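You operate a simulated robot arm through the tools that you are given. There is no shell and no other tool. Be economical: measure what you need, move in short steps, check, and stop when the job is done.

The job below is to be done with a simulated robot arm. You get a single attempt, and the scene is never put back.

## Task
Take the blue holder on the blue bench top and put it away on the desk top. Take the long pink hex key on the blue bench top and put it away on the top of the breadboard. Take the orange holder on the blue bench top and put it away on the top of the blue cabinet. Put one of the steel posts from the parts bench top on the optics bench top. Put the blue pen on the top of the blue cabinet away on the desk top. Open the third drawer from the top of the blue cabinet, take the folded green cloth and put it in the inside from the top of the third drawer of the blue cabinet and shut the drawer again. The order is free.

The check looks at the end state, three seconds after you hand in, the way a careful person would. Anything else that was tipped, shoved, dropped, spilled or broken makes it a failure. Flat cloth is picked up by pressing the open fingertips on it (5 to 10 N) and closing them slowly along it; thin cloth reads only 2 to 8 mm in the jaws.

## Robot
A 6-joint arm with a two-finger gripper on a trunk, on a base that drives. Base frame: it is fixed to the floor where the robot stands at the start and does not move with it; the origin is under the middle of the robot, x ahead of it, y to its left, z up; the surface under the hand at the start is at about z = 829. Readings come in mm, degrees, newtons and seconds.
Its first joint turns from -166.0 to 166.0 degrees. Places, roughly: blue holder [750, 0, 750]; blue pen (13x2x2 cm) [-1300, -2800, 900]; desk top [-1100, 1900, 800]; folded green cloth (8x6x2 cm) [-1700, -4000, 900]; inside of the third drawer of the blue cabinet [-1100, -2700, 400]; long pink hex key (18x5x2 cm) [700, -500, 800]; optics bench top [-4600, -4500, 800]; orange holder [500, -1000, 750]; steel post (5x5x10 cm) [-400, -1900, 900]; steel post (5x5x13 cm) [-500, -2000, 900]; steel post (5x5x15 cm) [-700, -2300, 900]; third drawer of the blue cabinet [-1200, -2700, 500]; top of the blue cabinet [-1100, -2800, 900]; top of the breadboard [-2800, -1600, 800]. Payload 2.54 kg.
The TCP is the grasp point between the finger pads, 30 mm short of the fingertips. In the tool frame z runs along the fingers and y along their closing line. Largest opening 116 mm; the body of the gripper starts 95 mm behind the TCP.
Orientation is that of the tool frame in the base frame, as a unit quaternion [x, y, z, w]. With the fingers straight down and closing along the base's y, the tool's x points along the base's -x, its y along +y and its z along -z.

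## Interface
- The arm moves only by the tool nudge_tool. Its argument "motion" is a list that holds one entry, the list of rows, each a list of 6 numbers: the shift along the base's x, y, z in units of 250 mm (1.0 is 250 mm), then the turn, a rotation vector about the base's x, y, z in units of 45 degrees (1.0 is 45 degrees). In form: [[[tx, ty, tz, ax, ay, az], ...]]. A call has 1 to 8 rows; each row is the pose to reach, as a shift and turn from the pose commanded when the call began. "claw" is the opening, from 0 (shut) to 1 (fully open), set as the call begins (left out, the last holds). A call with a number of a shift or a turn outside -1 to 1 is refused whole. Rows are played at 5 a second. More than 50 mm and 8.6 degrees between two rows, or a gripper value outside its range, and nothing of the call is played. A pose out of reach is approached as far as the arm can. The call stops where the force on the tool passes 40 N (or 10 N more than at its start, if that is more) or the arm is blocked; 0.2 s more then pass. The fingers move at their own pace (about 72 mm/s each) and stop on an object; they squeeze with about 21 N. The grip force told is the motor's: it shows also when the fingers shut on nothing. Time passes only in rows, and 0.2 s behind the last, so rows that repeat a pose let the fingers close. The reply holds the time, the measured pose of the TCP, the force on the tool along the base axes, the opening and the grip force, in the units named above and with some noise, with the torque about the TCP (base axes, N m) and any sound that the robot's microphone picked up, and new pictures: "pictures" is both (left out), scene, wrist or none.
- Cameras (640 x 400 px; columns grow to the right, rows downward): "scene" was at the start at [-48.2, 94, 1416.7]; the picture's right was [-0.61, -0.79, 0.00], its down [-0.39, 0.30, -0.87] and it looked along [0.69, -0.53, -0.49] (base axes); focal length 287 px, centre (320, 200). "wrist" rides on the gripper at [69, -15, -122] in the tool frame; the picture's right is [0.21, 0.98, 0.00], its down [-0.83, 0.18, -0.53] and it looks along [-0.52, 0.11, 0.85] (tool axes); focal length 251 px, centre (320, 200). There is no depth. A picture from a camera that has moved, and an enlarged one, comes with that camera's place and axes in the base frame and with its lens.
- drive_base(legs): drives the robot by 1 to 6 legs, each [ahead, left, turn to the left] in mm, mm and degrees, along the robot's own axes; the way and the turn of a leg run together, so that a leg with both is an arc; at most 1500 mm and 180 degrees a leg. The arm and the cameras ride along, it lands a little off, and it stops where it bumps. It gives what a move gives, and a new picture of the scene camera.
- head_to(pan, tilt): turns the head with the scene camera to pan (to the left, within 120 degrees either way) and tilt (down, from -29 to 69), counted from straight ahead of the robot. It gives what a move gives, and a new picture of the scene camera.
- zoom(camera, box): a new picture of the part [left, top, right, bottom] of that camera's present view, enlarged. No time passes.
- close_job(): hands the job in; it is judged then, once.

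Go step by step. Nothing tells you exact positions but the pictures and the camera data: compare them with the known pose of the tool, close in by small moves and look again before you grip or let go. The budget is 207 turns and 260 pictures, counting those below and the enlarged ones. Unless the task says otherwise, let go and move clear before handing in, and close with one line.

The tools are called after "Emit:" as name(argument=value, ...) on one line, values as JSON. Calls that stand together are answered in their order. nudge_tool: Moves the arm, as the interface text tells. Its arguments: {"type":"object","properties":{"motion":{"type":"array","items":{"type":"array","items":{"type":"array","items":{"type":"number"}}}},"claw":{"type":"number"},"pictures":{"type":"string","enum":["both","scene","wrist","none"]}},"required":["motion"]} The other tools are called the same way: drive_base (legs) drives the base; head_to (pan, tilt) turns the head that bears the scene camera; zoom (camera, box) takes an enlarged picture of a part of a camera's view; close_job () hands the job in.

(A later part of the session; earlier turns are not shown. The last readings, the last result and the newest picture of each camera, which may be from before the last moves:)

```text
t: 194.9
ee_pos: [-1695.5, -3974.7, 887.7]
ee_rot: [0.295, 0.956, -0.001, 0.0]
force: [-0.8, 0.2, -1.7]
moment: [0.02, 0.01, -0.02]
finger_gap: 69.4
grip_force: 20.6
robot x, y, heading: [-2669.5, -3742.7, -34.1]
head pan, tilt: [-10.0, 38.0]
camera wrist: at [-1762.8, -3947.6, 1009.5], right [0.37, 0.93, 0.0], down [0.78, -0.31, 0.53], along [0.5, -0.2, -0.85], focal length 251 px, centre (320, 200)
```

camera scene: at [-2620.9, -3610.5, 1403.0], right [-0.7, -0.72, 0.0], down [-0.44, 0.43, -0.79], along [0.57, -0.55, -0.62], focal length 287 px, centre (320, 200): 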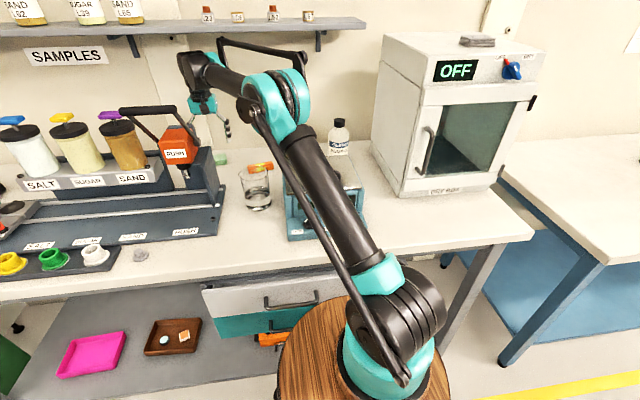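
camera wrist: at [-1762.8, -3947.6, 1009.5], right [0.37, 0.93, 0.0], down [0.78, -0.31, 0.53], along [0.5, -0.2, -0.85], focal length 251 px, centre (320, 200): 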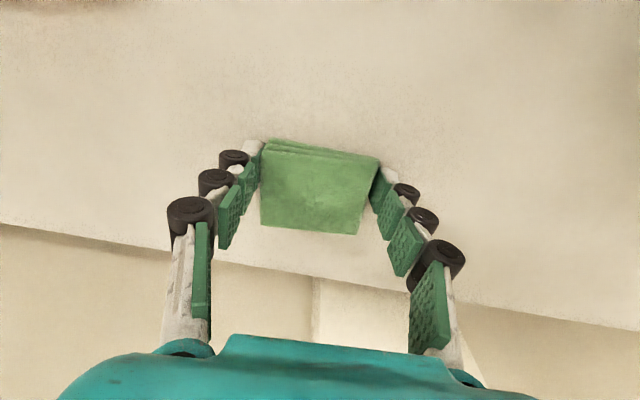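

The folded stack is held at 69 mm with full grip. I'll lift a little to check it comes along.

Emit:
nudge_tool(motion=[[[0, 0, 0.05, 0, 0, 0], [0, 0, 0.1, 0, 0, 0], [0, 0, 0.15, 0, 0, 0]]], claw=0, pictures="wrist")

```text
t: 195.7
ee_pos: [-1695.9, -3974.8, 924.9]
ee_rot: [0.295, 0.956, -0.001, 0.0]
force: [1.2, -0.1, -1.2]
moment: [0.03, 0.04, -0.02]
finger_gap: 69.3
grip_force: 20.7
robot x, y, heading: [-2666.2, -3739.8, -34.2]
head pan, tilt: [-10.0, 38.0]
camera wrist: at [-1763.0, -3948.2, 1046.5], right [0.37, 0.93, 0.0], down [0.78, -0.31, 0.53], along [0.5, -0.2, -0.85], focal length 251 px, centre (320, 200)
```

wrist: 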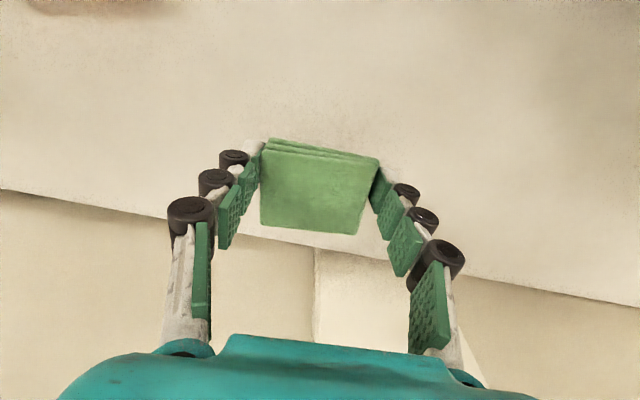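

It holds firmly. I'll retreat by the way I came, under the shelf and clear of the press.

Emit:
nudge_tool(motion=[[[0, 0, 0.08, 0, 0, 0], [-0.1, -0.15, 0.08, 0, 0, 0], [-0.2, -0.3, 0.08, 0, 0, 0], [-0.3, -0.45, 0.08, 0, 0, 0], [-0.44, -0.36, 0.1, 0, 0, 0], [-0.58, -0.27, 0.14, 0, 0, 0], [-0.72, -0.17, 0.2, 0, 0, 0], [-0.86, -0.08, 0.28, 0, 0, 0]]], pictures="none")

Emit:
nudge_tool(motion=[[[-0.13, 0, 0.1, 0, 0, 0], [-0.27, -0.02, 0.2, 0, 0, 0], [-0.4, -0.06, 0.3, 0, 0, 0], [-0.55, -0.1, 0.36, 0, 0, 0], [-0.7, -0.15, 0.4, 0, 0, 0], [-0.85, -0.2, 0.42, 0, 0, 0], [-1.0, -0.25, 0.42, 0, 0, 0]]], pictures="both")

```text
t: 197.5
ee_pos: [-1910.6, -3993.9, 994.8]
ee_rot: [0.295, 0.956, -0.001, 0.0]
force: [0.7, -0.4, -1.2]
moment: [-0.02, 0.04, 0.02]
finger_gap: 69.0
grip_force: 20.9
robot x, y, heading: [-2668.1, -3742.7, -34.2]
head pan, tilt: [-10.0, 38.0]
```

```text
t: 199.1
ee_pos: [-2161.9, -4059.3, 1098.0]
ee_rot: [0.294, 0.956, -0.001, 0.0]
force: [0.3, -0.3, -0.7]
moment: [0.02, 0.02, 0.0]
finger_gap: 68.8
grip_force: 20.9
robot x, y, heading: [-2665.0, -3742.3, -34.4]
head pan, tilt: [-10.0, 38.0]
camera scene: at [-2620.4, -3610.0, 1403.0], right [-0.7, -0.72, 0.0], down [-0.44, 0.43, -0.79], along [0.57, -0.55, -0.62], focal length 287 px, centre (320, 200)
camera wrist: at [-2229.3, -4032.7, 1220.0], right [0.37, 0.93, 0.0], down [0.78, -0.31, 0.53], along [0.5, -0.2, -0.85], focal length 251 px, centre (320, 200)
```

scene: 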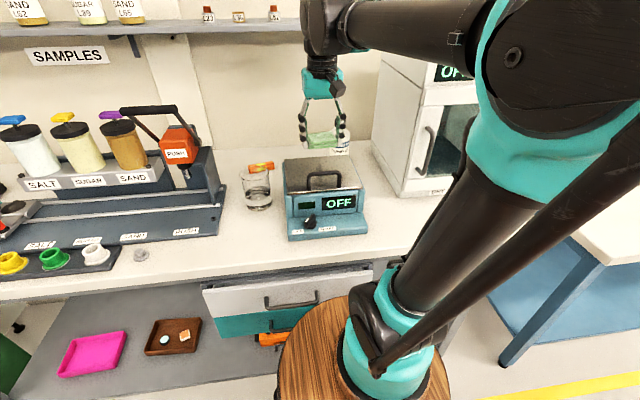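
wrist: 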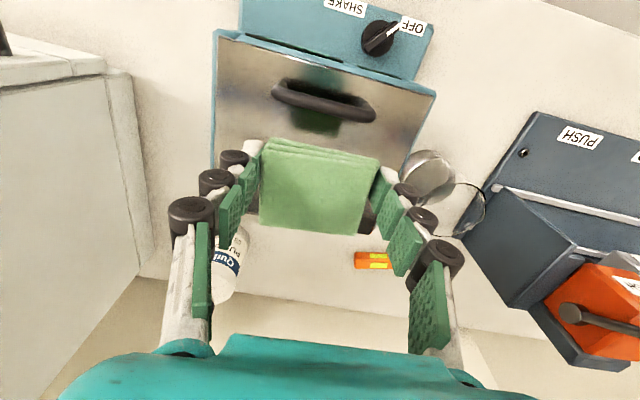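

The cloth is held well. I'll drive back to face the cabinet with the open drawer.

Emit:
drive_base(legs=[[-300, 0, 0], [0, 1400, 0], [0, 310, 0]])

Emit:
head_to(pan=5, tilt=50)

```text
t: 209.4
ee_pos: [-1447.2, -2468.3, 1098.1]
ee_rot: [0.294, 0.956, -0.001, 0.0]
force: [0.3, -0.9, 0.9]
moment: [0.01, -0.01, -0.03]
finger_gap: 68.9
grip_force: 20.6
robot x, y, heading: [-1951.8, -2149.5, -33.9]
head pan, tilt: [-10.0, 38.0]
camera scene: at [-1904.8, -2017.0, 1403.0], right [-0.7, -0.72, 0.0], down [-0.44, 0.43, -0.79], along [0.56, -0.55, -0.62], focal length 287 px, centre (320, 200)
```

scene: 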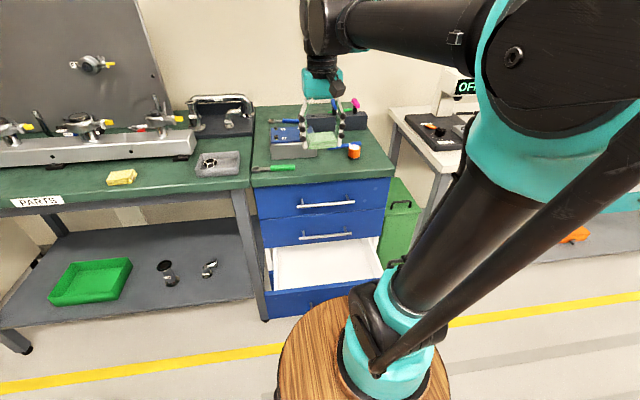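

```text
t: 210.2
ee_pos: [-1448.3, -2467.7, 1098.2]
ee_rot: [0.295, 0.955, 0.0, -0.001]
force: [0.0, 0.5, -0.6]
moment: [0.0, -0.01, 0.01]
finger_gap: 68.7
grip_force: 20.9
robot x, y, heading: [-1952.7, -2144.5, -34.1]
head pan, tilt: [5.0, 50.0]
camera scene: at [-1899.5, -1994.5, 1385.9], right [-0.49, -0.87, 0.0], down [-0.67, 0.37, -0.64], along [0.56, -0.31, -0.77], focal length 287 px, centre (320, 200)
```

scene: 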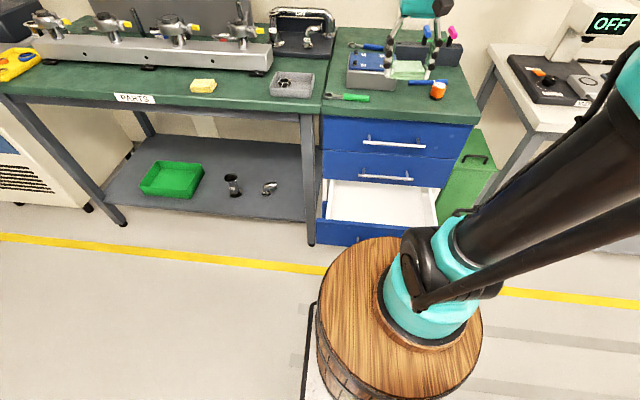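

The drawer is still open. I'll lower the hand in front of the cabinet over the drawer opening and look.

Emit:
nudge_tool(motion=[[[0.04, -0.08, -0.1, 0, 0, 0], [0.06, -0.14, -0.26, 0, 0, 0], [0.06, -0.14, -0.44, 0, 0, 0], [0.06, -0.14, -0.62, 0, 0, 0], [0.06, -0.14, -0.8, 0, 0, 0], [0.06, -0.14, -0.98, 0, 0, 0]]], pictures="wrist")

```text
t: 211.6
ee_pos: [-1433.2, -2502.8, 852.7]
ee_rot: [0.295, 0.955, -0.001, 0.0]
force: [-0.1, -0.4, -0.2]
moment: [0.01, 0.0, 0.02]
finger_gap: 68.7
grip_force: 21.5
robot x, y, heading: [-1951.9, -2152.4, -34.2]
head pan, tilt: [5.0, 50.0]
camera wrist: at [-1500.1, -2475.7, 973.6], right [0.37, 0.93, 0.0], down [0.78, -0.32, 0.53], along [0.5, -0.2, -0.85], focal length 251 px, centre (320, 200)
```

wrist: 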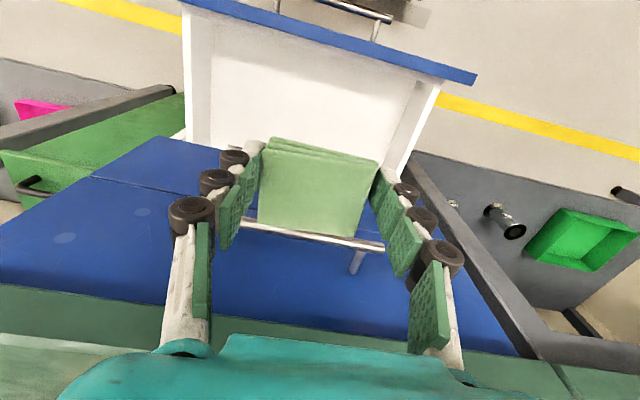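

Well aligned above the open drawer. I'll go on down.

Emit:
nudge_tool(motion=[[[0, 0, -0.18, 0, 0, 0], [0, 0, -0.36, 0, 0, 0], [0, 0, -0.54, 0, 0, 0], [0, 0, -0.72, 0, 0, 0], [0, 0, -0.9, 0, 0, 0]]], pictures="both")

```text
t: 212.8
ee_pos: [-1403.9, -2518.9, 669.0]
ee_rot: [0.296, 0.955, -0.001, -0.001]
force: [-0.3, 0.7, 0.0]
moment: [-0.03, -0.03, -0.01]
finger_gap: 68.6
grip_force: 21.1
out of reach, approached as far as the arm can: row 4, 5
robot x, y, heading: [-1952.7, -2149.9, -34.3]
head pan, tilt: [5.0, 50.0]
camera scene: at [-1899.7, -1994.3, 1385.8], right [-0.49, -0.87, 0.0], down [-0.67, 0.37, -0.64], along [0.56, -0.31, -0.77], focal length 287 px, centre (320, 200)
camera wrist: at [-1470.5, -2491.3, 791.1], right [0.37, 0.93, 0.0], down [0.78, -0.32, 0.53], along [0.49, -0.2, -0.85], focal length 251 px, centre (320, 200)
```

scene: 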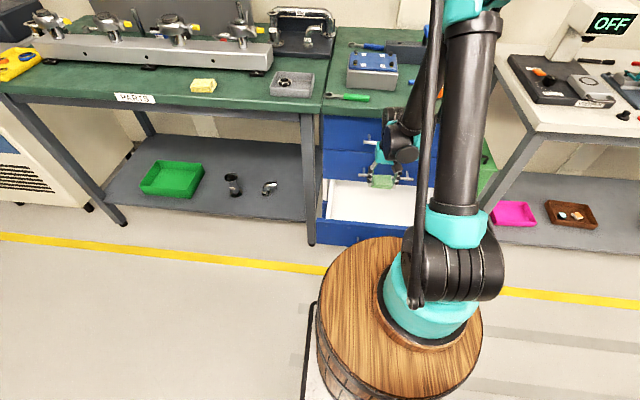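
wrist: 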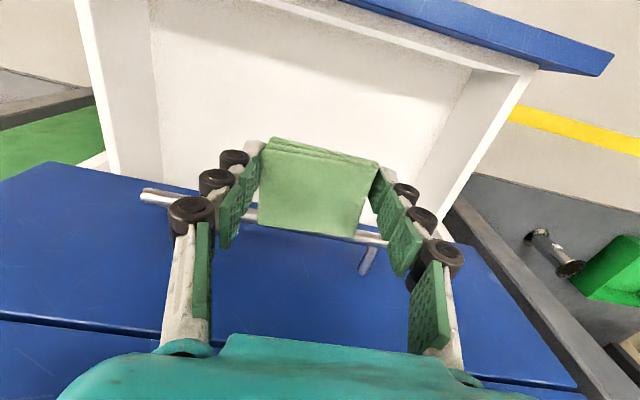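

The arm is too folded at this distance. I'll raise the hand, shift the base 320 mm left, and come back to the drawer at an angle.

Emit:
nudge_tool(motion=[[[-0.03, 0.02, 0.15, 0, 0, 0], [-0.08, 0.05, 0.32, 0, 0, 0], [-0.14, 0.09, 0.5, 0, 0, 0], [-0.2, 0.13, 0.66, 0, 0, 0], [-0.28, 0.18, 0.82, 0, 0, 0], [-0.33, 0.21, 0.98, 0, 0, 0]]], pictures="none")

Emit:
drive_base(legs=[[-30, 0, 0], [0, 320, 0]])

```text
t: 214.2
ee_pos: [-1485.5, -2465.9, 920.1]
ee_rot: [0.295, 0.955, -0.001, 0.0]
force: [1.0, -1.2, -0.6]
moment: [0.01, 0.02, -0.04]
finger_gap: 68.8
grip_force: 21.2
robot x, y, heading: [-1955.3, -2148.1, -34.3]
head pan, tilt: [5.0, 50.0]
```

```text
t: 216.8
ee_pos: [-1329.6, -2180.6, 919.5]
ee_rot: [0.291, 0.957, -0.001, 0.001]
force: [-0.8, -0.2, -1.5]
moment: [0.02, -0.02, 0.02]
finger_gap: 68.8
grip_force: 21.0
robot x, y, heading: [-1799.6, -1869.7, -33.8]
head pan, tilt: [5.0, 50.0]
camera scene: at [-1746.7, -1712.7, 1385.8], right [-0.48, -0.88, 0.0], down [-0.67, 0.37, -0.64], along [0.56, -0.31, -0.77], focal length 287 px, centre (320, 200)
```

scene: 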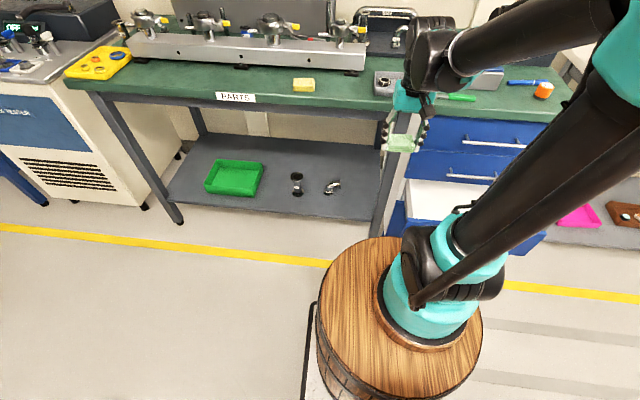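

Emit:
nudge_tool(motion=[[[-0.1, -0.15, 0, 0, 0, 0], [-0.2, -0.3, 0, 0, 0, 0], [-0.3, -0.45, 0, 0, 0, 0], [-0.4, -0.6, 0, 0, 0, 0], [-0.51, -0.76, 0, 0, 0, 0]]], pictures="none")

Emit:
nudge_tool(motion=[[[0.03, -0.18, 0, 0, 0, 0], [0.06, -0.36, 0, 0, 0, 0], [0.1, -0.52, -0.08, 0, 0, 0], [0.1, -0.52, -0.26, 0, 0, 0], [0.1, -0.52, -0.44, 0, 0, 0], [0.1, -0.52, -0.62, 0, 0, 0], [0.1, -0.52, -0.8, 0, 0, 0], [0.1, -0.52, -0.96, 0, 0, 0]]], pictures="wrist")

```text
t: 218.0
ee_pos: [-1456.1, -2373.9, 918.6]
ee_rot: [0.291, 0.957, -0.001, 0.0]
force: [0.4, 1.3, 0.0]
moment: [-0.02, -0.01, 0.0]
finger_gap: 68.7
grip_force: 21.0
robot x, y, heading: [-1798.4, -1869.8, -33.6]
head pan, tilt: [5.0, 50.0]
```

```text
t: 219.8
ee_pos: [-1433.2, -2497.9, 678.7]
ee_rot: [0.291, 0.957, -0.001, 0.001]
force: [-0.7, 0.4, -0.3]
moment: [-0.04, -0.03, -0.02]
finger_gap: 69.1
grip_force: 20.8
robot x, y, heading: [-1798.4, -1864.8, -33.5]
head pan, tilt: [5.0, 50.0]
camera wrist: at [-1499.2, -2471.6, 801.2], right [0.37, 0.93, 0.0], down [0.79, -0.31, 0.53], along [0.5, -0.2, -0.85], focal length 251 px, centre (320, 200)
```

wrist: 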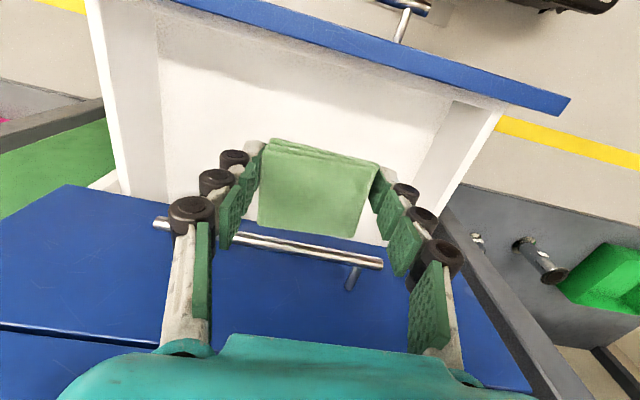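

Emit:
nudge_tool(motion=[[[-0.01, 0.005, -0.17, 0, 0, 0], [-0.02, 0.01, -0.34, 0, 0, 0], [-0.02, 0.01, -0.5, 0, 0, 0], [-0.02, 0.01, -0.62, 0, 0, 0]]], pictures="both")

```text
t: 220.8
ee_pos: [-1421.3, -2535.3, 551.0]
ee_rot: [0.292, 0.956, 0.001, -0.002]
force: [0.7, 1.0, -0.2]
moment: [-0.04, 0.0, -0.02]
finger_gap: 68.8
grip_force: 20.8
out of reach, approached as far as the arm can: row 2, 3, 4
robot x, y, heading: [-1794.4, -1866.5, -33.9]
head pan, tilt: [5.0, 50.0]
camera scene: at [-1746.8, -1712.6, 1385.8], right [-0.48, -0.88, 0.0], down [-0.67, 0.37, -0.64], along [0.56, -0.31, -0.77], focal length 287 px, centre (320, 200)
camera wrist: at [-1488.6, -2508.5, 672.9], right [0.37, 0.93, 0.0], down [0.79, -0.31, 0.53], along [0.5, -0.19, -0.85], focal length 251 px, centre (320, 200)
```

scene: 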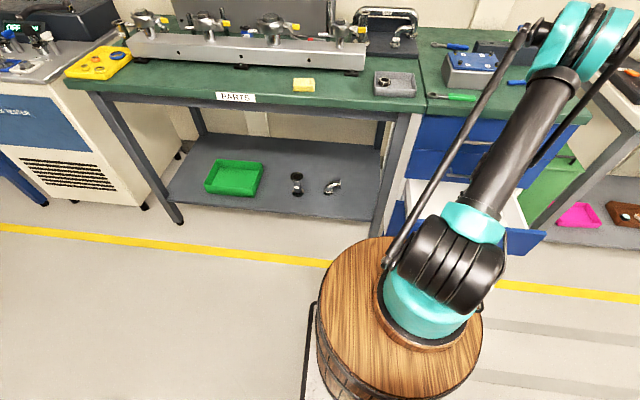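
wrist: 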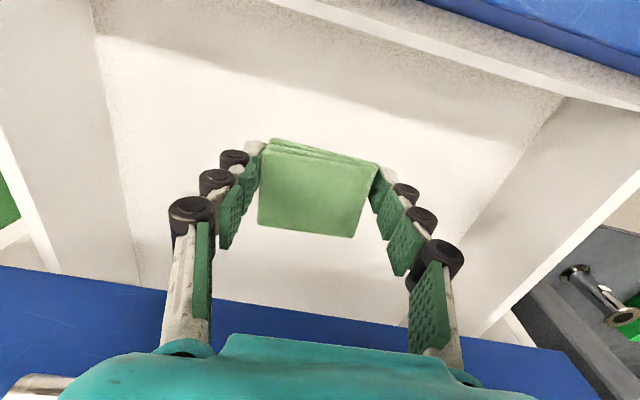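

The forearm can't slope steeply enough here. I'll raise out, shift the base farther left and back, and try again.

Emit:
nudge_tool(motion=[[[0, 0.02, 0.15, 0, 0, 0], [-0.02, 0.06, 0.32, 0, 0, 0], [-0.06, 0.1, 0.5, 0, 0, 0], [-0.12, 0.16, 0.66, 0, 0, 0], [-0.2, 0.24, 0.8, 0, 0, 0], [-0.28, 0.3, 0.94, 0, 0, 0]]], pictures="none")

Emit:
drive_base(legs=[[-70, 0, 0], [0, 210, 0]])

```text
t: 222.2
ee_pos: [-1488.9, -2459.4, 785.3]
ee_rot: [0.291, 0.957, -0.001, 0.0]
force: [-0.5, -0.2, -0.3]
moment: [0.05, 0.02, 0.03]
finger_gap: 68.6
grip_force: 21.2
robot x, y, heading: [-1796.3, -1864.7, -33.6]
head pan, tilt: [5.0, 50.0]
```

```text
t: 224.4
ee_pos: [-1426.3, -2244.0, 784.6]
ee_rot: [0.29, 0.957, -0.001, -0.001]
force: [0.5, 0.1, -0.2]
moment: [-0.01, -0.03, 0.01]
finger_gap: 68.5
grip_force: 21.0
robot x, y, heading: [-1737.8, -1655.1, -33.5]
head pan, tilt: [5.0, 50.0]
camera scene: at [-1687.1, -1497.7, 1385.8], right [-0.48, -0.88, 0.0], down [-0.67, 0.37, -0.64], along [0.56, -0.31, -0.77], focal length 287 px, centre (320, 200)
```

scene: 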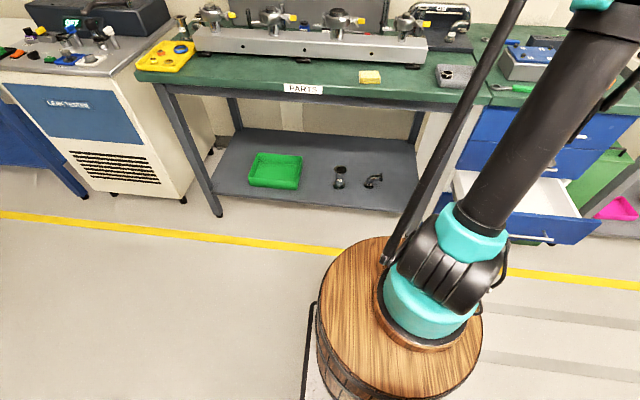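

Emit:
nudge_tool(motion=[[[-0.1, -0.15, 0, 0, 0, 0], [-0.2, -0.3, 0, 0, 0, 0], [-0.3, -0.45, 0, 0, 0, 0], [-0.4, -0.6, 0, 0, 0, 0], [-0.47, -0.71, 0, 0, 0, 0], [-0.32, -0.8, 0, 0, 0, 0], [-0.18, -0.9, 0, 0, 0, 0], [-0.04, -1.0, -0.05, 0, 0, 0]]], pictures="none")

Emit:
nudge_tool(motion=[[[0, 0, -0.18, 0, 0, 0], [0, 0, -0.36, 0, 0, 0], [0, 0, -0.54, 0, 0, 0], [0, 0, -0.72, 0, 0, 0], [0, 0, -0.88, 0, 0, 0]]], pictures="wrist")

```text
t: 226.2
ee_pos: [-1438.7, -2493.0, 774.6]
ee_rot: [0.29, 0.957, -0.001, 0.001]
force: [0.1, 0.1, 0.0]
moment: [-0.01, 0.01, 0.01]
finger_gap: 68.6
grip_force: 21.3
robot x, y, heading: [-1737.7, -1651.6, -33.6]
head pan, tilt: [5.0, 50.0]
```

```text
t: 227.4
ee_pos: [-1436.3, -2494.2, 549.8]
ee_rot: [0.29, 0.957, -0.002, 0.001]
force: [0.7, 0.0, -1.4]
moment: [-0.03, 0.02, 0.0]
finger_gap: 68.6
grip_force: 21.0
robot x, y, heading: [-1737.4, -1647.9, -33.5]
head pan, tilt: [5.0, 50.0]
camera wrist: at [-1504.3, -2468.1, 671.8], right [0.36, 0.93, 0.0], down [0.79, -0.31, 0.53], along [0.5, -0.2, -0.85], focal length 251 px, centre (320, 200)
```

wrist: 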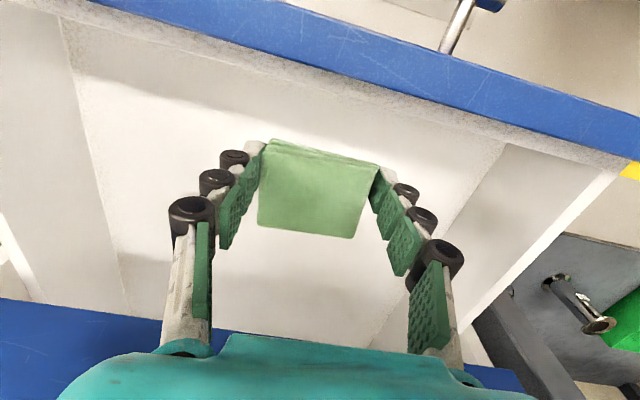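

Now it reaches. I'll lower on in steps until the cloth meets the drawer floor.

Emit:
nudge_tool(motion=[[[0, 0, -0.08, 0, 0, 0], [0, 0, -0.14, 0, 0, 0]]], pictures="none")

Emit:
nudge_tool(motion=[[[0, 0, -0.04, 0, 0, 0], [0, 0, -0.06, 0, 0, 0]]], pictures="none")

Emit:
nudge_tool(motion=[[[0, 0, -0.03, 0, 0, 0], [0, 0, -0.03, 0, 0, 0]]], pictures="wrist")

```text
t: 228.0
ee_pos: [-1438.2, -2493.8, 516.1]
ee_rot: [0.29, 0.957, -0.001, 0.001]
force: [-0.4, 0.0, -0.3]
moment: [0.0, 0.0, -0.02]
finger_gap: 68.9
grip_force: 21.0
robot x, y, heading: [-1737.2, -1650.6, -33.6]
head pan, tilt: [5.0, 50.0]
```

```text
t: 228.6
ee_pos: [-1437.1, -2494.8, 501.9]
ee_rot: [0.289, 0.957, -0.001, 0.0]
force: [0.8, 0.5, 1.0]
moment: [-0.01, 0.02, 0.02]
finger_gap: 68.8
grip_force: 21.3
robot x, y, heading: [-1736.8, -1651.6, -33.5]
head pan, tilt: [5.0, 50.0]
```

```text
t: 229.2
ee_pos: [-1437.1, -2493.7, 495.1]
ee_rot: [0.289, 0.957, -0.001, 0.0]
force: [0.2, 0.0, -0.1]
moment: [0.01, 0.01, -0.02]
finger_gap: 69.0
grip_force: 20.8
robot x, y, heading: [-1737.4, -1649.7, -33.4]
head pan, tilt: [5.0, 50.0]
camera wrist: at [-1504.9, -2466.9, 616.4], right [0.36, 0.93, 0.0], down [0.79, -0.31, 0.53], along [0.5, -0.2, -0.85], focal length 251 px, centre (320, 200)
```

wrist: 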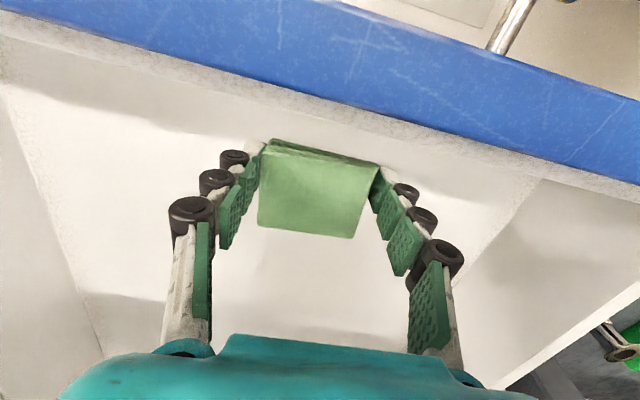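

Emit:
nudge_tool(motion=[[[0, 0, -0.03, 0, 0, 0], [0, 0, -0.05, 0, 0, 0]]], pictures="none")

Emit:
nudge_tool(motion=[[[0, 0, -0.03, 0, 0, 0], [0, 0, -0.05, 0, 0, 0]]], pictures="none")

Emit:
nudge_tool(motion=[[[0, 0, -0.03, 0, 0, 0], [0, 0, -0.04, 0, 0, 0]]], pictures="wrist")

```text
t: 229.8
ee_pos: [-1437.2, -2492.6, 482.4]
ee_rot: [0.289, 0.957, -0.001, 0.001]
force: [0.1, 0.1, 0.1]
moment: [0.01, 0.01, 0.0]
finger_gap: 68.5
grip_force: 21.4
robot x, y, heading: [-1734.7, -1655.1, -33.7]
head pan, tilt: [5.0, 50.0]
```

```text
t: 230.4
ee_pos: [-1437.0, -2493.9, 470.1]
ee_rot: [0.29, 0.957, -0.001, -0.001]
force: [1.0, 0.6, -0.4]
moment: [0.0, 0.0, 0.01]
finger_gap: 68.5
grip_force: 20.9
robot x, y, heading: [-1737.4, -1651.5, -33.9]
head pan, tilt: [5.0, 50.0]
```

```text
t: 230.8
ee_pos: [-1436.8, -2494.4, 467.5]
ee_rot: [0.29, 0.957, -0.001, 0.0]
force: [0.1, -1.0, 27.7]
moment: [0.52, -0.27, -0.14]
finger_gap: 68.9
grip_force: 20.9
robot x, y, heading: [-1739.8, -1651.2, -33.5]
head pan, tilt: [5.0, 50.0]
stopped in row 2: the force on the tool passed its limit at 56 N (the readings are from after the stop); the commanded pose is now the measured one
camera wrist: at [-1504.2, -2467.1, 589.1], right [0.36, 0.93, 0.0], down [0.79, -0.31, 0.54], along [0.5, -0.2, -0.84], focal length 251 px, centre (320, 200)
```

wrist: 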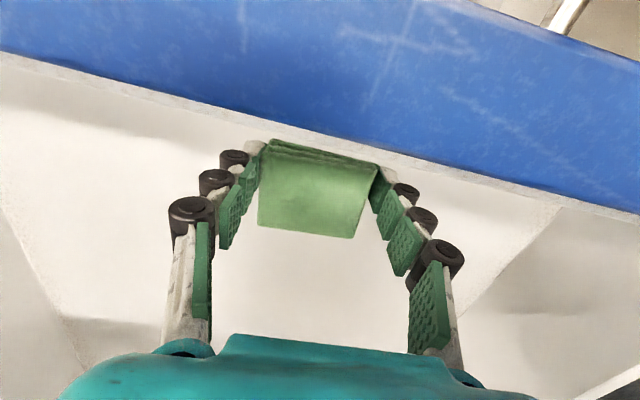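

Contact with the drawer floor. I'll ease up slightly, open and rise.

Emit:
nudge_tool(motion=[[[0, 0, 0.012, 0, 0, 0], [0, 0, 0.016, 0, 0, 0]]], pictures="none")

Emit:
nudge_tool(motion=[[[0, 0, 0, 0, 0, 0], [0, 0, 0, 0, 0, 0], [0, 0, 0, 0, 0, 0]]], claw=0.85, pictures="none")

Emit:
nudge_tool(motion=[[[0, 0, 0.1, 0, 0, 0], [0, 0, 0.26, 0, 0, 0], [0, 0, 0.43, 0, 0, 0], [0, 0, 0.6, 0, 0, 0], [0, 0, 0.77, 0, 0, 0], [0, 0, 0.94, 0, 0, 0]]], pictures="wrist")

```text
t: 231.4
ee_pos: [-1437.5, -2493.6, 469.7]
ee_rot: [0.289, 0.957, -0.001, 0.001]
force: [-0.5, 1.0, -0.3]
moment: [0.04, 0.04, -0.01]
finger_gap: 68.7
grip_force: 20.8
robot x, y, heading: [-1737.0, -1652.6, -33.5]
head pan, tilt: [5.0, 50.0]
```

```text
t: 232.2
ee_pos: [-1436.5, -2493.1, 469.0]
ee_rot: [0.29, 0.957, -0.001, 0.0]
force: [0.4, 0.3, -0.2]
moment: [0.01, -0.01, -0.01]
finger_gap: 98.5
grip_force: 0.0
robot x, y, heading: [-1735.6, -1653.2, -33.6]
head pan, tilt: [5.0, 50.0]
```

```text
t: 233.7
ee_pos: [-1436.8, -2495.4, 704.6]
ee_rot: [0.29, 0.957, 0.0, 0.002]
force: [-0.2, -0.2, -0.3]
moment: [0.05, -0.02, 0.0]
finger_gap: 98.6
grip_force: 0.1
robot x, y, heading: [-1736.9, -1648.5, -33.7]
head pan, tilt: [5.0, 50.0]
camera wrist: at [-1503.3, -2469.0, 825.9], right [0.36, 0.93, 0.0], down [0.79, -0.31, 0.53], along [0.5, -0.2, -0.85], focal length 251 px, centre (320, 200)
```

wrist: 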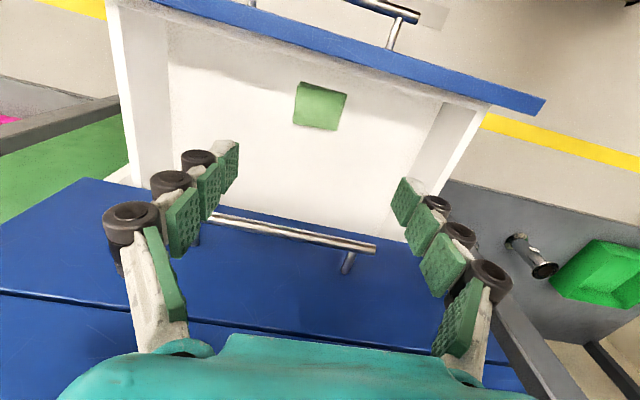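

The cloth lies in the drawer. To shut it I'll bring the hand out in front, tilt it 45° forward, and back the base off so it can push the panel squarely.

Emit:
nudge_tool(motion=[[[-0.15, 0.1, 0.03, 0, 0, 0], [-0.3, 0.2, 0.03, 0, 0, 0], [-0.45, 0.3, 0.03, 0, 0, 0], [-0.6, 0.4, 0.03, 0, 0, 0]]], claw=0, pictures="none")

Emit:
nudge_tool(motion=[[[0, 0, 0, -0.09, -0.14, 0], [0, 0, 0, -0.18, -0.28, 0], [0, 0, 0, -0.27, -0.41, 0], [0, 0, 0, -0.37, -0.55, 0], [0, 0, 0, -0.46, -0.69, 0], [0, 0, 0, -0.557, -0.83, 0]]], pictures="none")

Emit:
drive_base(legs=[[-250, 0, 0]])

```text
t: 234.7
ee_pos: [-1584.2, -2394.7, 712.5]
ee_rot: [0.29, 0.957, 0.0, 0.001]
force: [-0.2, -0.7, 0.4]
moment: [0.05, 0.02, 0.0]
finger_gap: 0.3
grip_force: 20.8
robot x, y, heading: [-1736.8, -1650.4, -33.5]
head pan, tilt: [5.0, 50.0]
```

```text
t: 236.1
ee_pos: [-1586.4, -2395.0, 713.5]
ee_rot: [0.268, 0.883, -0.113, 0.368]
force: [-0.2, 0.8, 0.3]
moment: [0.05, 0.02, -0.03]
finger_gap: 0.1
grip_force: 21.2
robot x, y, heading: [-1737.1, -1648.2, -33.7]
head pan, tilt: [5.0, 50.0]
```

```text
t: 237.9
ee_pos: [-1795.3, -2255.9, 713.0]
ee_rot: [0.267, 0.884, -0.112, 0.367]
force: [0.5, 0.5, -0.6]
moment: [-0.01, 0.01, 0.01]
finger_gap: 0.0
grip_force: 21.1
robot x, y, heading: [-1946.1, -1515.3, -33.5]
head pan, tilt: [5.0, 50.0]
camera scene: at [-1896.3, -1359.4, 1385.9], right [-0.48, -0.88, 0.0], down [-0.67, 0.37, -0.64], along [0.57, -0.31, -0.77], focal length 287 px, centre (320, 200)
```

scene: 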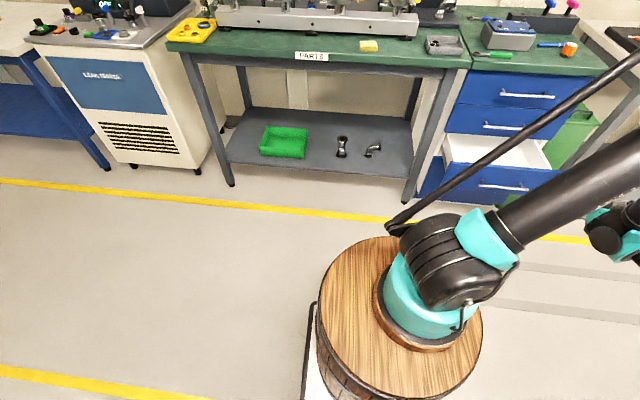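

Emit:
nudge_tool(motion=[[[0.122, -0.082, -0.09, 0, 0, 0], [0.244, -0.164, -0.19, 0, 0, 0], [0.366, -0.246, -0.29, 0, 0, 0], [0.488, -0.329, -0.385, 0, 0, 0], [0.61, -0.411, -0.48, 0, 0, 0], [0.732, -0.493, -0.577, 0, 0, 0], [0.82, -0.55, -0.672, 0, 0, 0]]], pictures="wrist")

Emit:
head_to(pan=-15, tilt=40)

```text
t: 239.5
ee_pos: [-1589.4, -2393.5, 546.1]
ee_rot: [0.268, 0.884, -0.113, 0.366]
force: [1.1, 0.3, 0.2]
moment: [0.01, -0.03, 0.02]
finger_gap: 0.1
grip_force: 21.0
robot x, y, heading: [-1946.8, -1515.5, -33.5]
head pan, tilt: [5.0, 50.0]
camera wrist: at [-1712.2, -2330.6, 582.6], right [0.42, 0.9, -0.15], down [0.27, 0.04, 0.96], along [0.87, -0.44, -0.23], focal length 251 px, centre (320, 200)
```

wrist: 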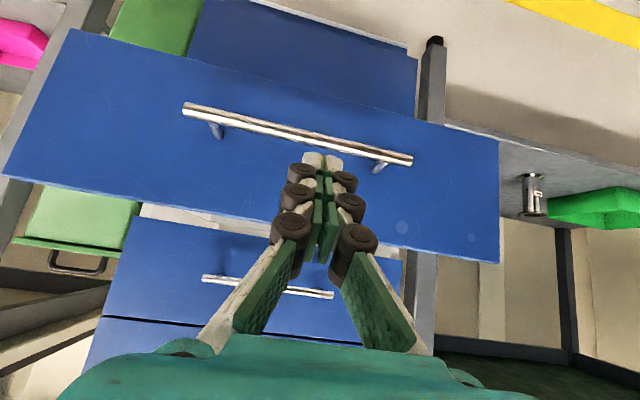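

```text
t: 240.3
ee_pos: [-1589.4, -2393.2, 545.9]
ee_rot: [0.267, 0.884, -0.112, 0.366]
force: [0.0, 0.3, 0.4]
moment: [0.0, -0.01, -0.01]
finger_gap: 0.0
grip_force: 21.1
robot x, y, heading: [-1946.6, -1511.7, -33.6]
head pan, tilt: [-15.0, 40.0]
camera scene: at [-1907.6, -1386.3, 1400.0], right [-0.75, -0.66, 0.0], down [-0.43, 0.48, -0.77], along [0.51, -0.57, -0.64], focal length 287 px, centre (320, 200)
```

scene: 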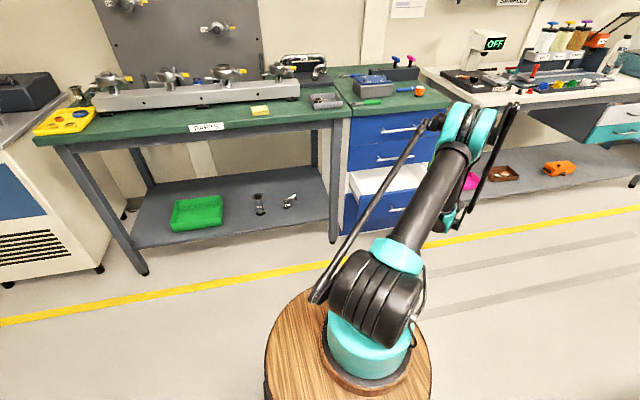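

The fingertips will meet the panel between the handle and its top edge. I'll push by driving ahead.

Emit:
drive_base(legs=[[200, 0, 0]])

```text
t: 241.9
ee_pos: [-1424.8, -2503.9, 546.5]
ee_rot: [0.267, 0.884, -0.111, 0.366]
force: [-0.4, 0.1, 0.3]
moment: [-0.01, -0.04, 0.02]
finger_gap: 0.3
grip_force: 28.6
robot x, y, heading: [-1776.5, -1624.2, -33.6]
head pan, tilt: [-15.0, 40.0]
camera scene: at [-1741.4, -1496.4, 1400.0], right [-0.75, -0.66, 0.0], down [-0.43, 0.48, -0.77], along [0.51, -0.57, -0.64], focal length 287 px, centre (320, 200)
```

scene: 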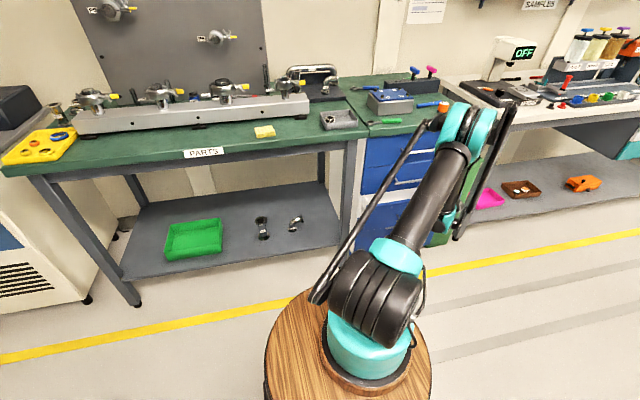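

Emit:
drive_base(legs=[[60, 0, 0]])

Emit:
nudge_tool(motion=[[[0, 0, 0, 0, 0, 0]]], pictures="wrist")

```text
t: 242.9
ee_pos: [-1374.2, -2535.4, 545.9]
ee_rot: [0.267, 0.884, -0.112, 0.366]
force: [-0.1, -0.8, -0.9]
moment: [0.01, 0.0, -0.02]
finger_gap: 0.0
grip_force: 28.6
robot x, y, heading: [-1732.2, -1655.8, -33.3]
head pan, tilt: [-15.0, 40.0]
camera scene: at [-1691.8, -1529.3, 1400.0], right [-0.75, -0.66, 0.0], down [-0.43, 0.48, -0.77], along [0.51, -0.57, -0.64], focal length 287 px, centre (320, 200)
```

scene: 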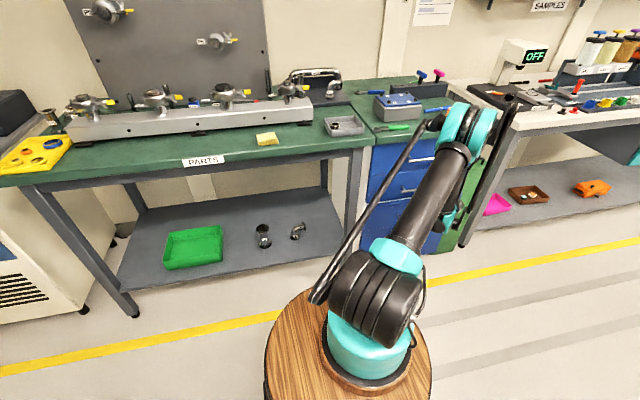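

```text
t: 243.3
ee_pos: [-1374.4, -2535.8, 545.2]
ee_rot: [0.267, 0.885, -0.111, 0.366]
force: [0.8, 0.4, 1.0]
moment: [-0.03, -0.03, -0.03]
finger_gap: 0.1
grip_force: 28.5
robot x, y, heading: [-1730.7, -1653.9, -33.4]
head pan, tilt: [-15.0, 40.0]
camera wrist: at [-1496.5, -2473.3, 582.8], right [0.42, 0.9, -0.15], down [0.27, 0.04, 0.96], along [0.87, -0.44, -0.23], focal length 251 px, centre (320, 200)
```

wrist: 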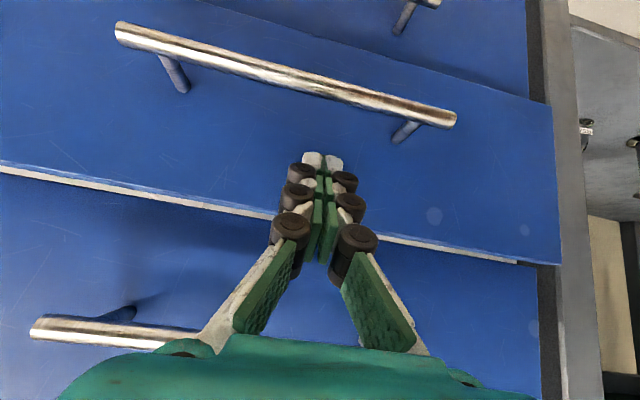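

Nearly shut; about 30 mm remains. I'll push on.

Emit:
drive_base(legs=[[45, 0, 0]])

Emit:
nudge_tool(motion=[[[0, 0, 0, 0, 0, 0]]], pictures="wrist")

```text
t: 244.2
ee_pos: [-1348.1, -2553.8, 544.7]
ee_rot: [0.268, 0.886, -0.112, 0.363]
force: [-3.2, 2.9, 0.5]
moment: [-0.01, 0.03, -0.03]
finger_gap: 0.0
grip_force: 28.7
robot x, y, heading: [-1703.6, -1675.8, -33.6]
head pan, tilt: [-15.0, 40.0]
stopped in leg 1: the force on the tool passed its limit at 68 N (the readings are from after the stop); the commanded pose is now the measured one
camera scene: at [-1662.0, -1548.9, 1400.0], right [-0.75, -0.66, 0.0], down [-0.43, 0.48, -0.77], along [0.51, -0.57, -0.64], focal length 287 px, centre (320, 200)
```

scene: 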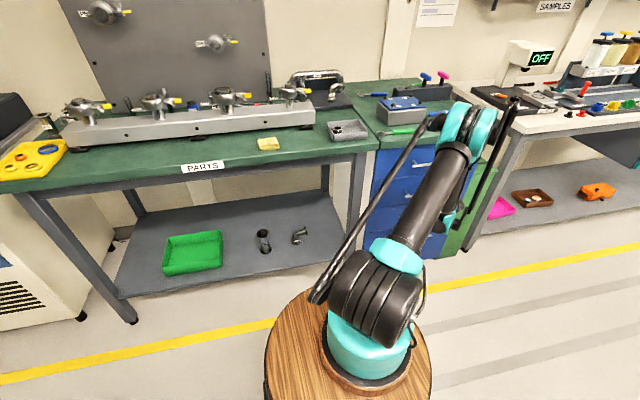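

```text
t: 244.6
ee_pos: [-1348.4, -2553.3, 545.3]
ee_rot: [0.268, 0.885, -0.112, 0.363]
force: [-3.4, 3.5, 0.2]
moment: [0.06, 0.02, 0.01]
finger_gap: 0.0
grip_force: 28.7
robot x, y, heading: [-1699.5, -1673.4, -33.4]
head pan, tilt: [-15.0, 40.0]
camera wrist: at [-1470.2, -2490.9, 582.8], right [0.41, 0.9, -0.15], down [0.28, 0.03, 0.96], along [0.87, -0.44, -0.24], focal length 251 px, centre (320, 200)
```

wrist: 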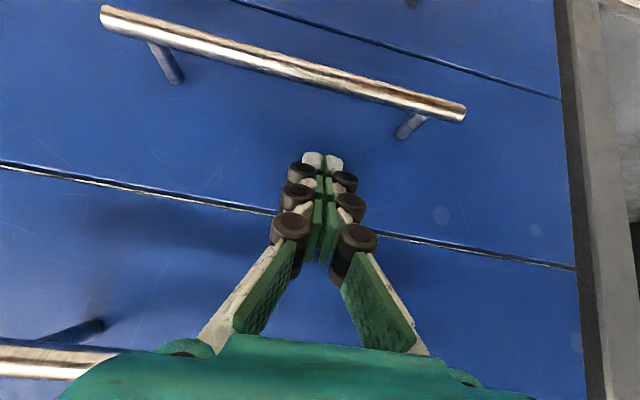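

The drawer is shut flush. I'll back off, raise and straighten the hand, then move to the pen.

Emit:
drive_base(legs=[[-150, 0, 0]])

Emit:
nudge_tool(motion=[[[-0.05, 0.03, 0.1, 0.09, 0.14, 0], [-0.1, 0.06, 0.22, 0.18, 0.28, 0], [-0.12, 0.08, 0.36, 0.27, 0.41, 0], [-0.12, 0.08, 0.52, 0.37, 0.55, 0], [-0.12, 0.08, 0.68, 0.46, 0.69, 0], [-0.12, 0.08, 0.84, 0.557, 0.83, 0], [-0.12, 0.08, 1.0, 0.557, 0.83, 0]]], claw=0.5, pictures="none")

Emit:
nudge_tool(motion=[[[0.05, 0.1, 0.16, 0, 0, 0], [0.1, 0.2, 0.32, 0, 0, 0], [0.15, 0.3, 0.48, 0, 0, 0], [0.2, 0.4, 0.64, 0, 0, 0], [0.25, 0.5, 0.8, 0, 0, 0], [0.3, 0.6, 0.96, 0, 0, 0]]], pictures="none")

Emit:
drive_base(legs=[[0, -560, 0]])

```text
t: 246.0
ee_pos: [-1474.1, -2473.9, 544.9]
ee_rot: [0.268, 0.885, -0.112, 0.363]
force: [0.4, 0.2, 0.1]
moment: [-0.01, -0.01, 0.0]
finger_gap: 0.2
grip_force: 28.3
robot x, y, heading: [-1823.7, -1593.6, -33.4]
head pan, tilt: [-15.0, 40.0]
camera scene: at [-1784.5, -1467.5, 1400.0], right [-0.75, -0.66, 0.0], down [-0.42, 0.48, -0.77], along [0.51, -0.58, -0.64], focal length 287 px, centre (320, 200)
```

scene: 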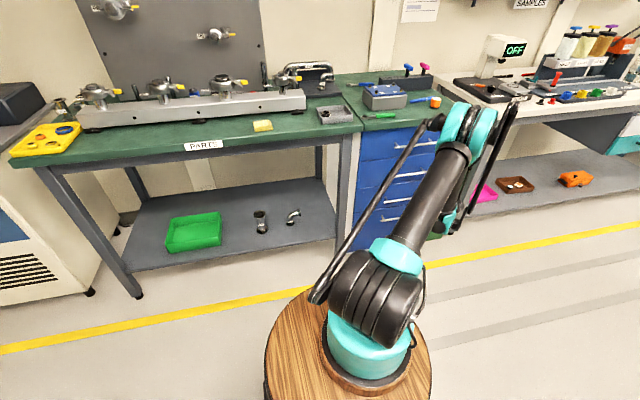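

```text
t: 247.6
ee_pos: [-1503.6, -2454.1, 795.7]
ee_rot: [0.291, 0.957, 0.0, -0.004]
force: [0.2, -0.4, -1.0]
moment: [0.03, -0.01, -0.03]
finger_gap: 58.0
grip_force: 0.1
robot x, y, heading: [-1824.3, -1594.6, -33.9]
head pan, tilt: [-15.0, 40.0]
```

```text
t: 249.0
ee_pos: [-1429.9, -2303.9, 1031.6]
ee_rot: [0.291, 0.957, 0.0, -0.004]
force: [0.7, -0.7, 0.4]
moment: [0.05, 0.02, 0.02]
finger_gap: 58.0
grip_force: 0.2
robot x, y, heading: [-1825.3, -1596.5, -33.6]
head pan, tilt: [-15.0, 40.0]
```

```text
t: 250.5
ee_pos: [-1510.4, -2403.2, 1032.5]
ee_rot: [0.32, 0.947, 0.001, -0.003]
force: [-0.6, -0.2, -0.6]
moment: [-0.02, 0.02, 0.04]
finger_gap: 58.0
grip_force: 0.0
robot x, y, heading: [-1858.6, -1671.8, -37.4]
head pan, tilt: [-15.0, 40.0]
stopped in leg 1: the robot was blocked; the commanded pose is now the measured one
camera scene: at [-1811.9, -1546.0, 1400.0], right [-0.79, -0.61, 0.0], down [-0.39, 0.51, -0.77], along [0.47, -0.61, -0.64], focal length 287 px, centre (320, 200)
```

scene: 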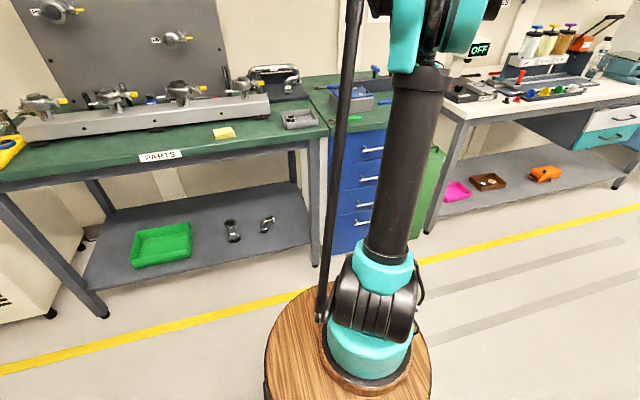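

It bumped something at the right rear. I'll move ahead first, straighten, then go right.

Emit:
drive_base(legs=[[160, 30, 0], [0, 0, 3.5], [0, -470, 0]])

Emit:
head_to(pan=-110, tilt=50)

```text
t: 254.8
ee_pos: [-1565.6, -2835.2, 1032.1]
ee_rot: [0.285, 0.959, 0.001, -0.003]
force: [0.4, -0.4, 0.4]
moment: [0.05, -0.02, 0.0]
finger_gap: 58.1
grip_force: 0.1
robot x, y, heading: [-1967.2, -2126.9, -33.0]
head pan, tilt: [-15.0, 40.0]
camera scene: at [-1928.4, -2001.7, 1400.0], right [-0.74, -0.67, 0.0], down [-0.43, 0.48, -0.77], along [0.51, -0.57, -0.64], focal length 287 px, centre (320, 200)
```

scene: 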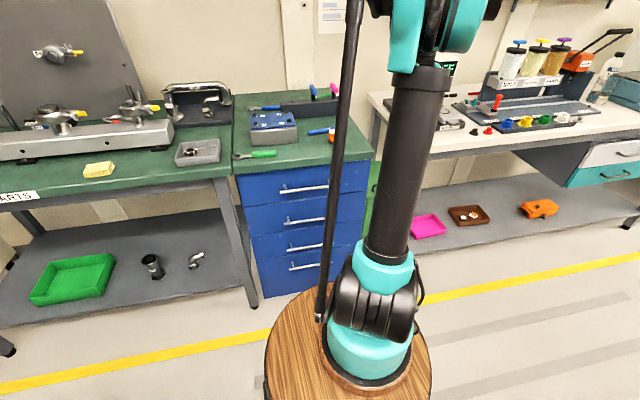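

```text
t: 256.5
ee_pos: [-1566.8, -2835.2, 1031.5]
ee_rot: [0.286, 0.958, 0.001, -0.003]
force: [-0.5, -0.4, -0.1]
moment: [0.0, 0.0, 0.03]
finger_gap: 58.1
grip_force: 0.0
robot x, y, heading: [-1965.8, -2129.8, -33.1]
head pan, tilt: [-110.0, 50.0]
camera scene: at [-2046.7, -1984.6, 1385.9], right [-0.6, 0.8, 0.0], down [0.61, 0.46, -0.64], along [-0.51, -0.39, -0.77], focal length 287 px, centre (320, 200)
```

scene: 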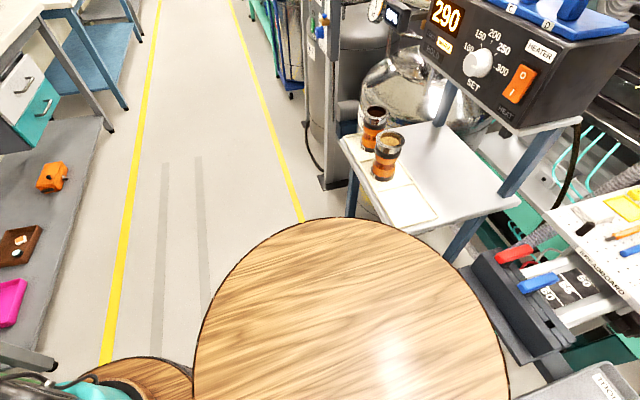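

All four drawers are shut. Now the pen at about (-1280, -2750): I'll move over it, turning the fingers to close across it.

Emit:
nudge_tool(motion=[[[0.1, 0.03, 0.02, 0, 0, -0.157], [0.2, 0.06, 0.04, 0, 0, -0.314], [0.29, 0.08, 0.05, 0, 0, -0.471], [0.39, 0.11, 0.05, 0, 0, -0.628], [0.49, 0.14, 0.05, 0, 0, -0.785], [0.59, 0.17, 0.05, 0, 0, -0.942]]], pictures="none")

Emit:
nudge_tool(motion=[[[0.1, 0.03, 0, 0, 0, -0.157], [0.2, 0.06, 0, 0, 0, -0.314], [0.29, 0.08, 0, 0, 0, -0.471], [0.39, 0.11, 0, 0, 0, -0.628], [0.49, 0.14, 0, 0, 0, -0.785], [0.56, 0.17, 0, 0, 0, -0.942]]], pictures="both")

```text
t: 257.9
ee_pos: [-1419.9, -2792.2, 1044.6]
ee_rot: [0.614, 0.789, 0.002, -0.003]
force: [0.8, -0.2, 0.3]
moment: [0.0, -0.01, 0.03]
finger_gap: 57.9
grip_force: 0.1
robot x, y, heading: [-1964.0, -2128.0, -33.1]
head pan, tilt: [-110.0, 50.0]
```

```text
t: 259.3
ee_pos: [-1279.1, -2749.8, 1044.7]
ee_rot: [0.858, 0.513, 0.002, -0.002]
force: [0.4, 0.1, 0.1]
moment: [0.01, -0.02, 0.0]
finger_gap: 58.0
grip_force: 0.1
robot x, y, heading: [-1966.9, -2132.5, -32.9]
head pan, tilt: [-110.0, 50.0]
camera scene: at [-2046.8, -1984.5, 1385.8], right [-0.6, 0.8, 0.0], down [0.61, 0.46, -0.64], along [-0.51, -0.39, -0.77], focal length 287 px, centre (320, 200)
camera wrist: at [-1260.7, -2681.7, 1167.5], right [0.96, -0.27, 0.0], down [-0.23, -0.82, 0.53], along [-0.14, -0.51, -0.85], focal length 251 px, centre (320, 200)
```

scene: 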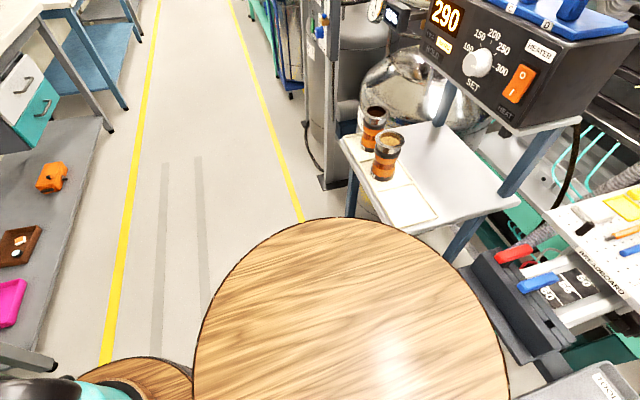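
wrist: 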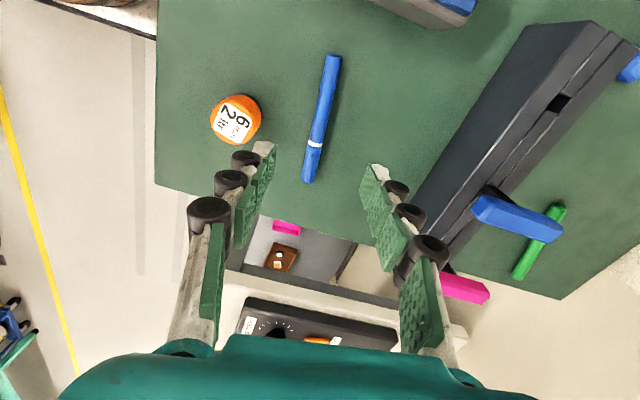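

The pen is centred and aligned between the fingers. I'll go down to it.

Emit:
nudge_tool(motion=[[[0, 0, -0.16, 0, 0, 0], [0, 0, -0.32, 0, 0, 0], [0, 0, -0.42, 0, 0, 0], [0, 0, -0.45, 0, 0, 0], [0, 0, -0.45, 0, 0, 0]]], claw=0.42, pictures="wrist")

```text
t: 260.5
ee_pos: [-1279.5, -2748.5, 932.7]
ee_rot: [0.857, 0.515, 0.003, -0.002]
force: [-0.3, 0.1, 0.5]
moment: [0.02, -0.02, 0.01]
finger_gap: 48.7
grip_force: 0.1
robot x, y, heading: [-1971.1, -2132.2, -33.3]
head pan, tilt: [-110.0, 50.0]
camera wrist: at [-1260.7, -2680.5, 1055.4], right [0.96, -0.27, 0.0], down [-0.23, -0.82, 0.53], along [-0.14, -0.51, -0.85], focal length 251 px, centre (320, 200)
```

wrist: 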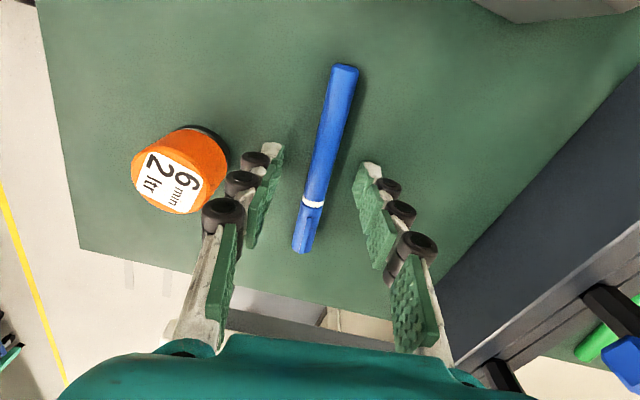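

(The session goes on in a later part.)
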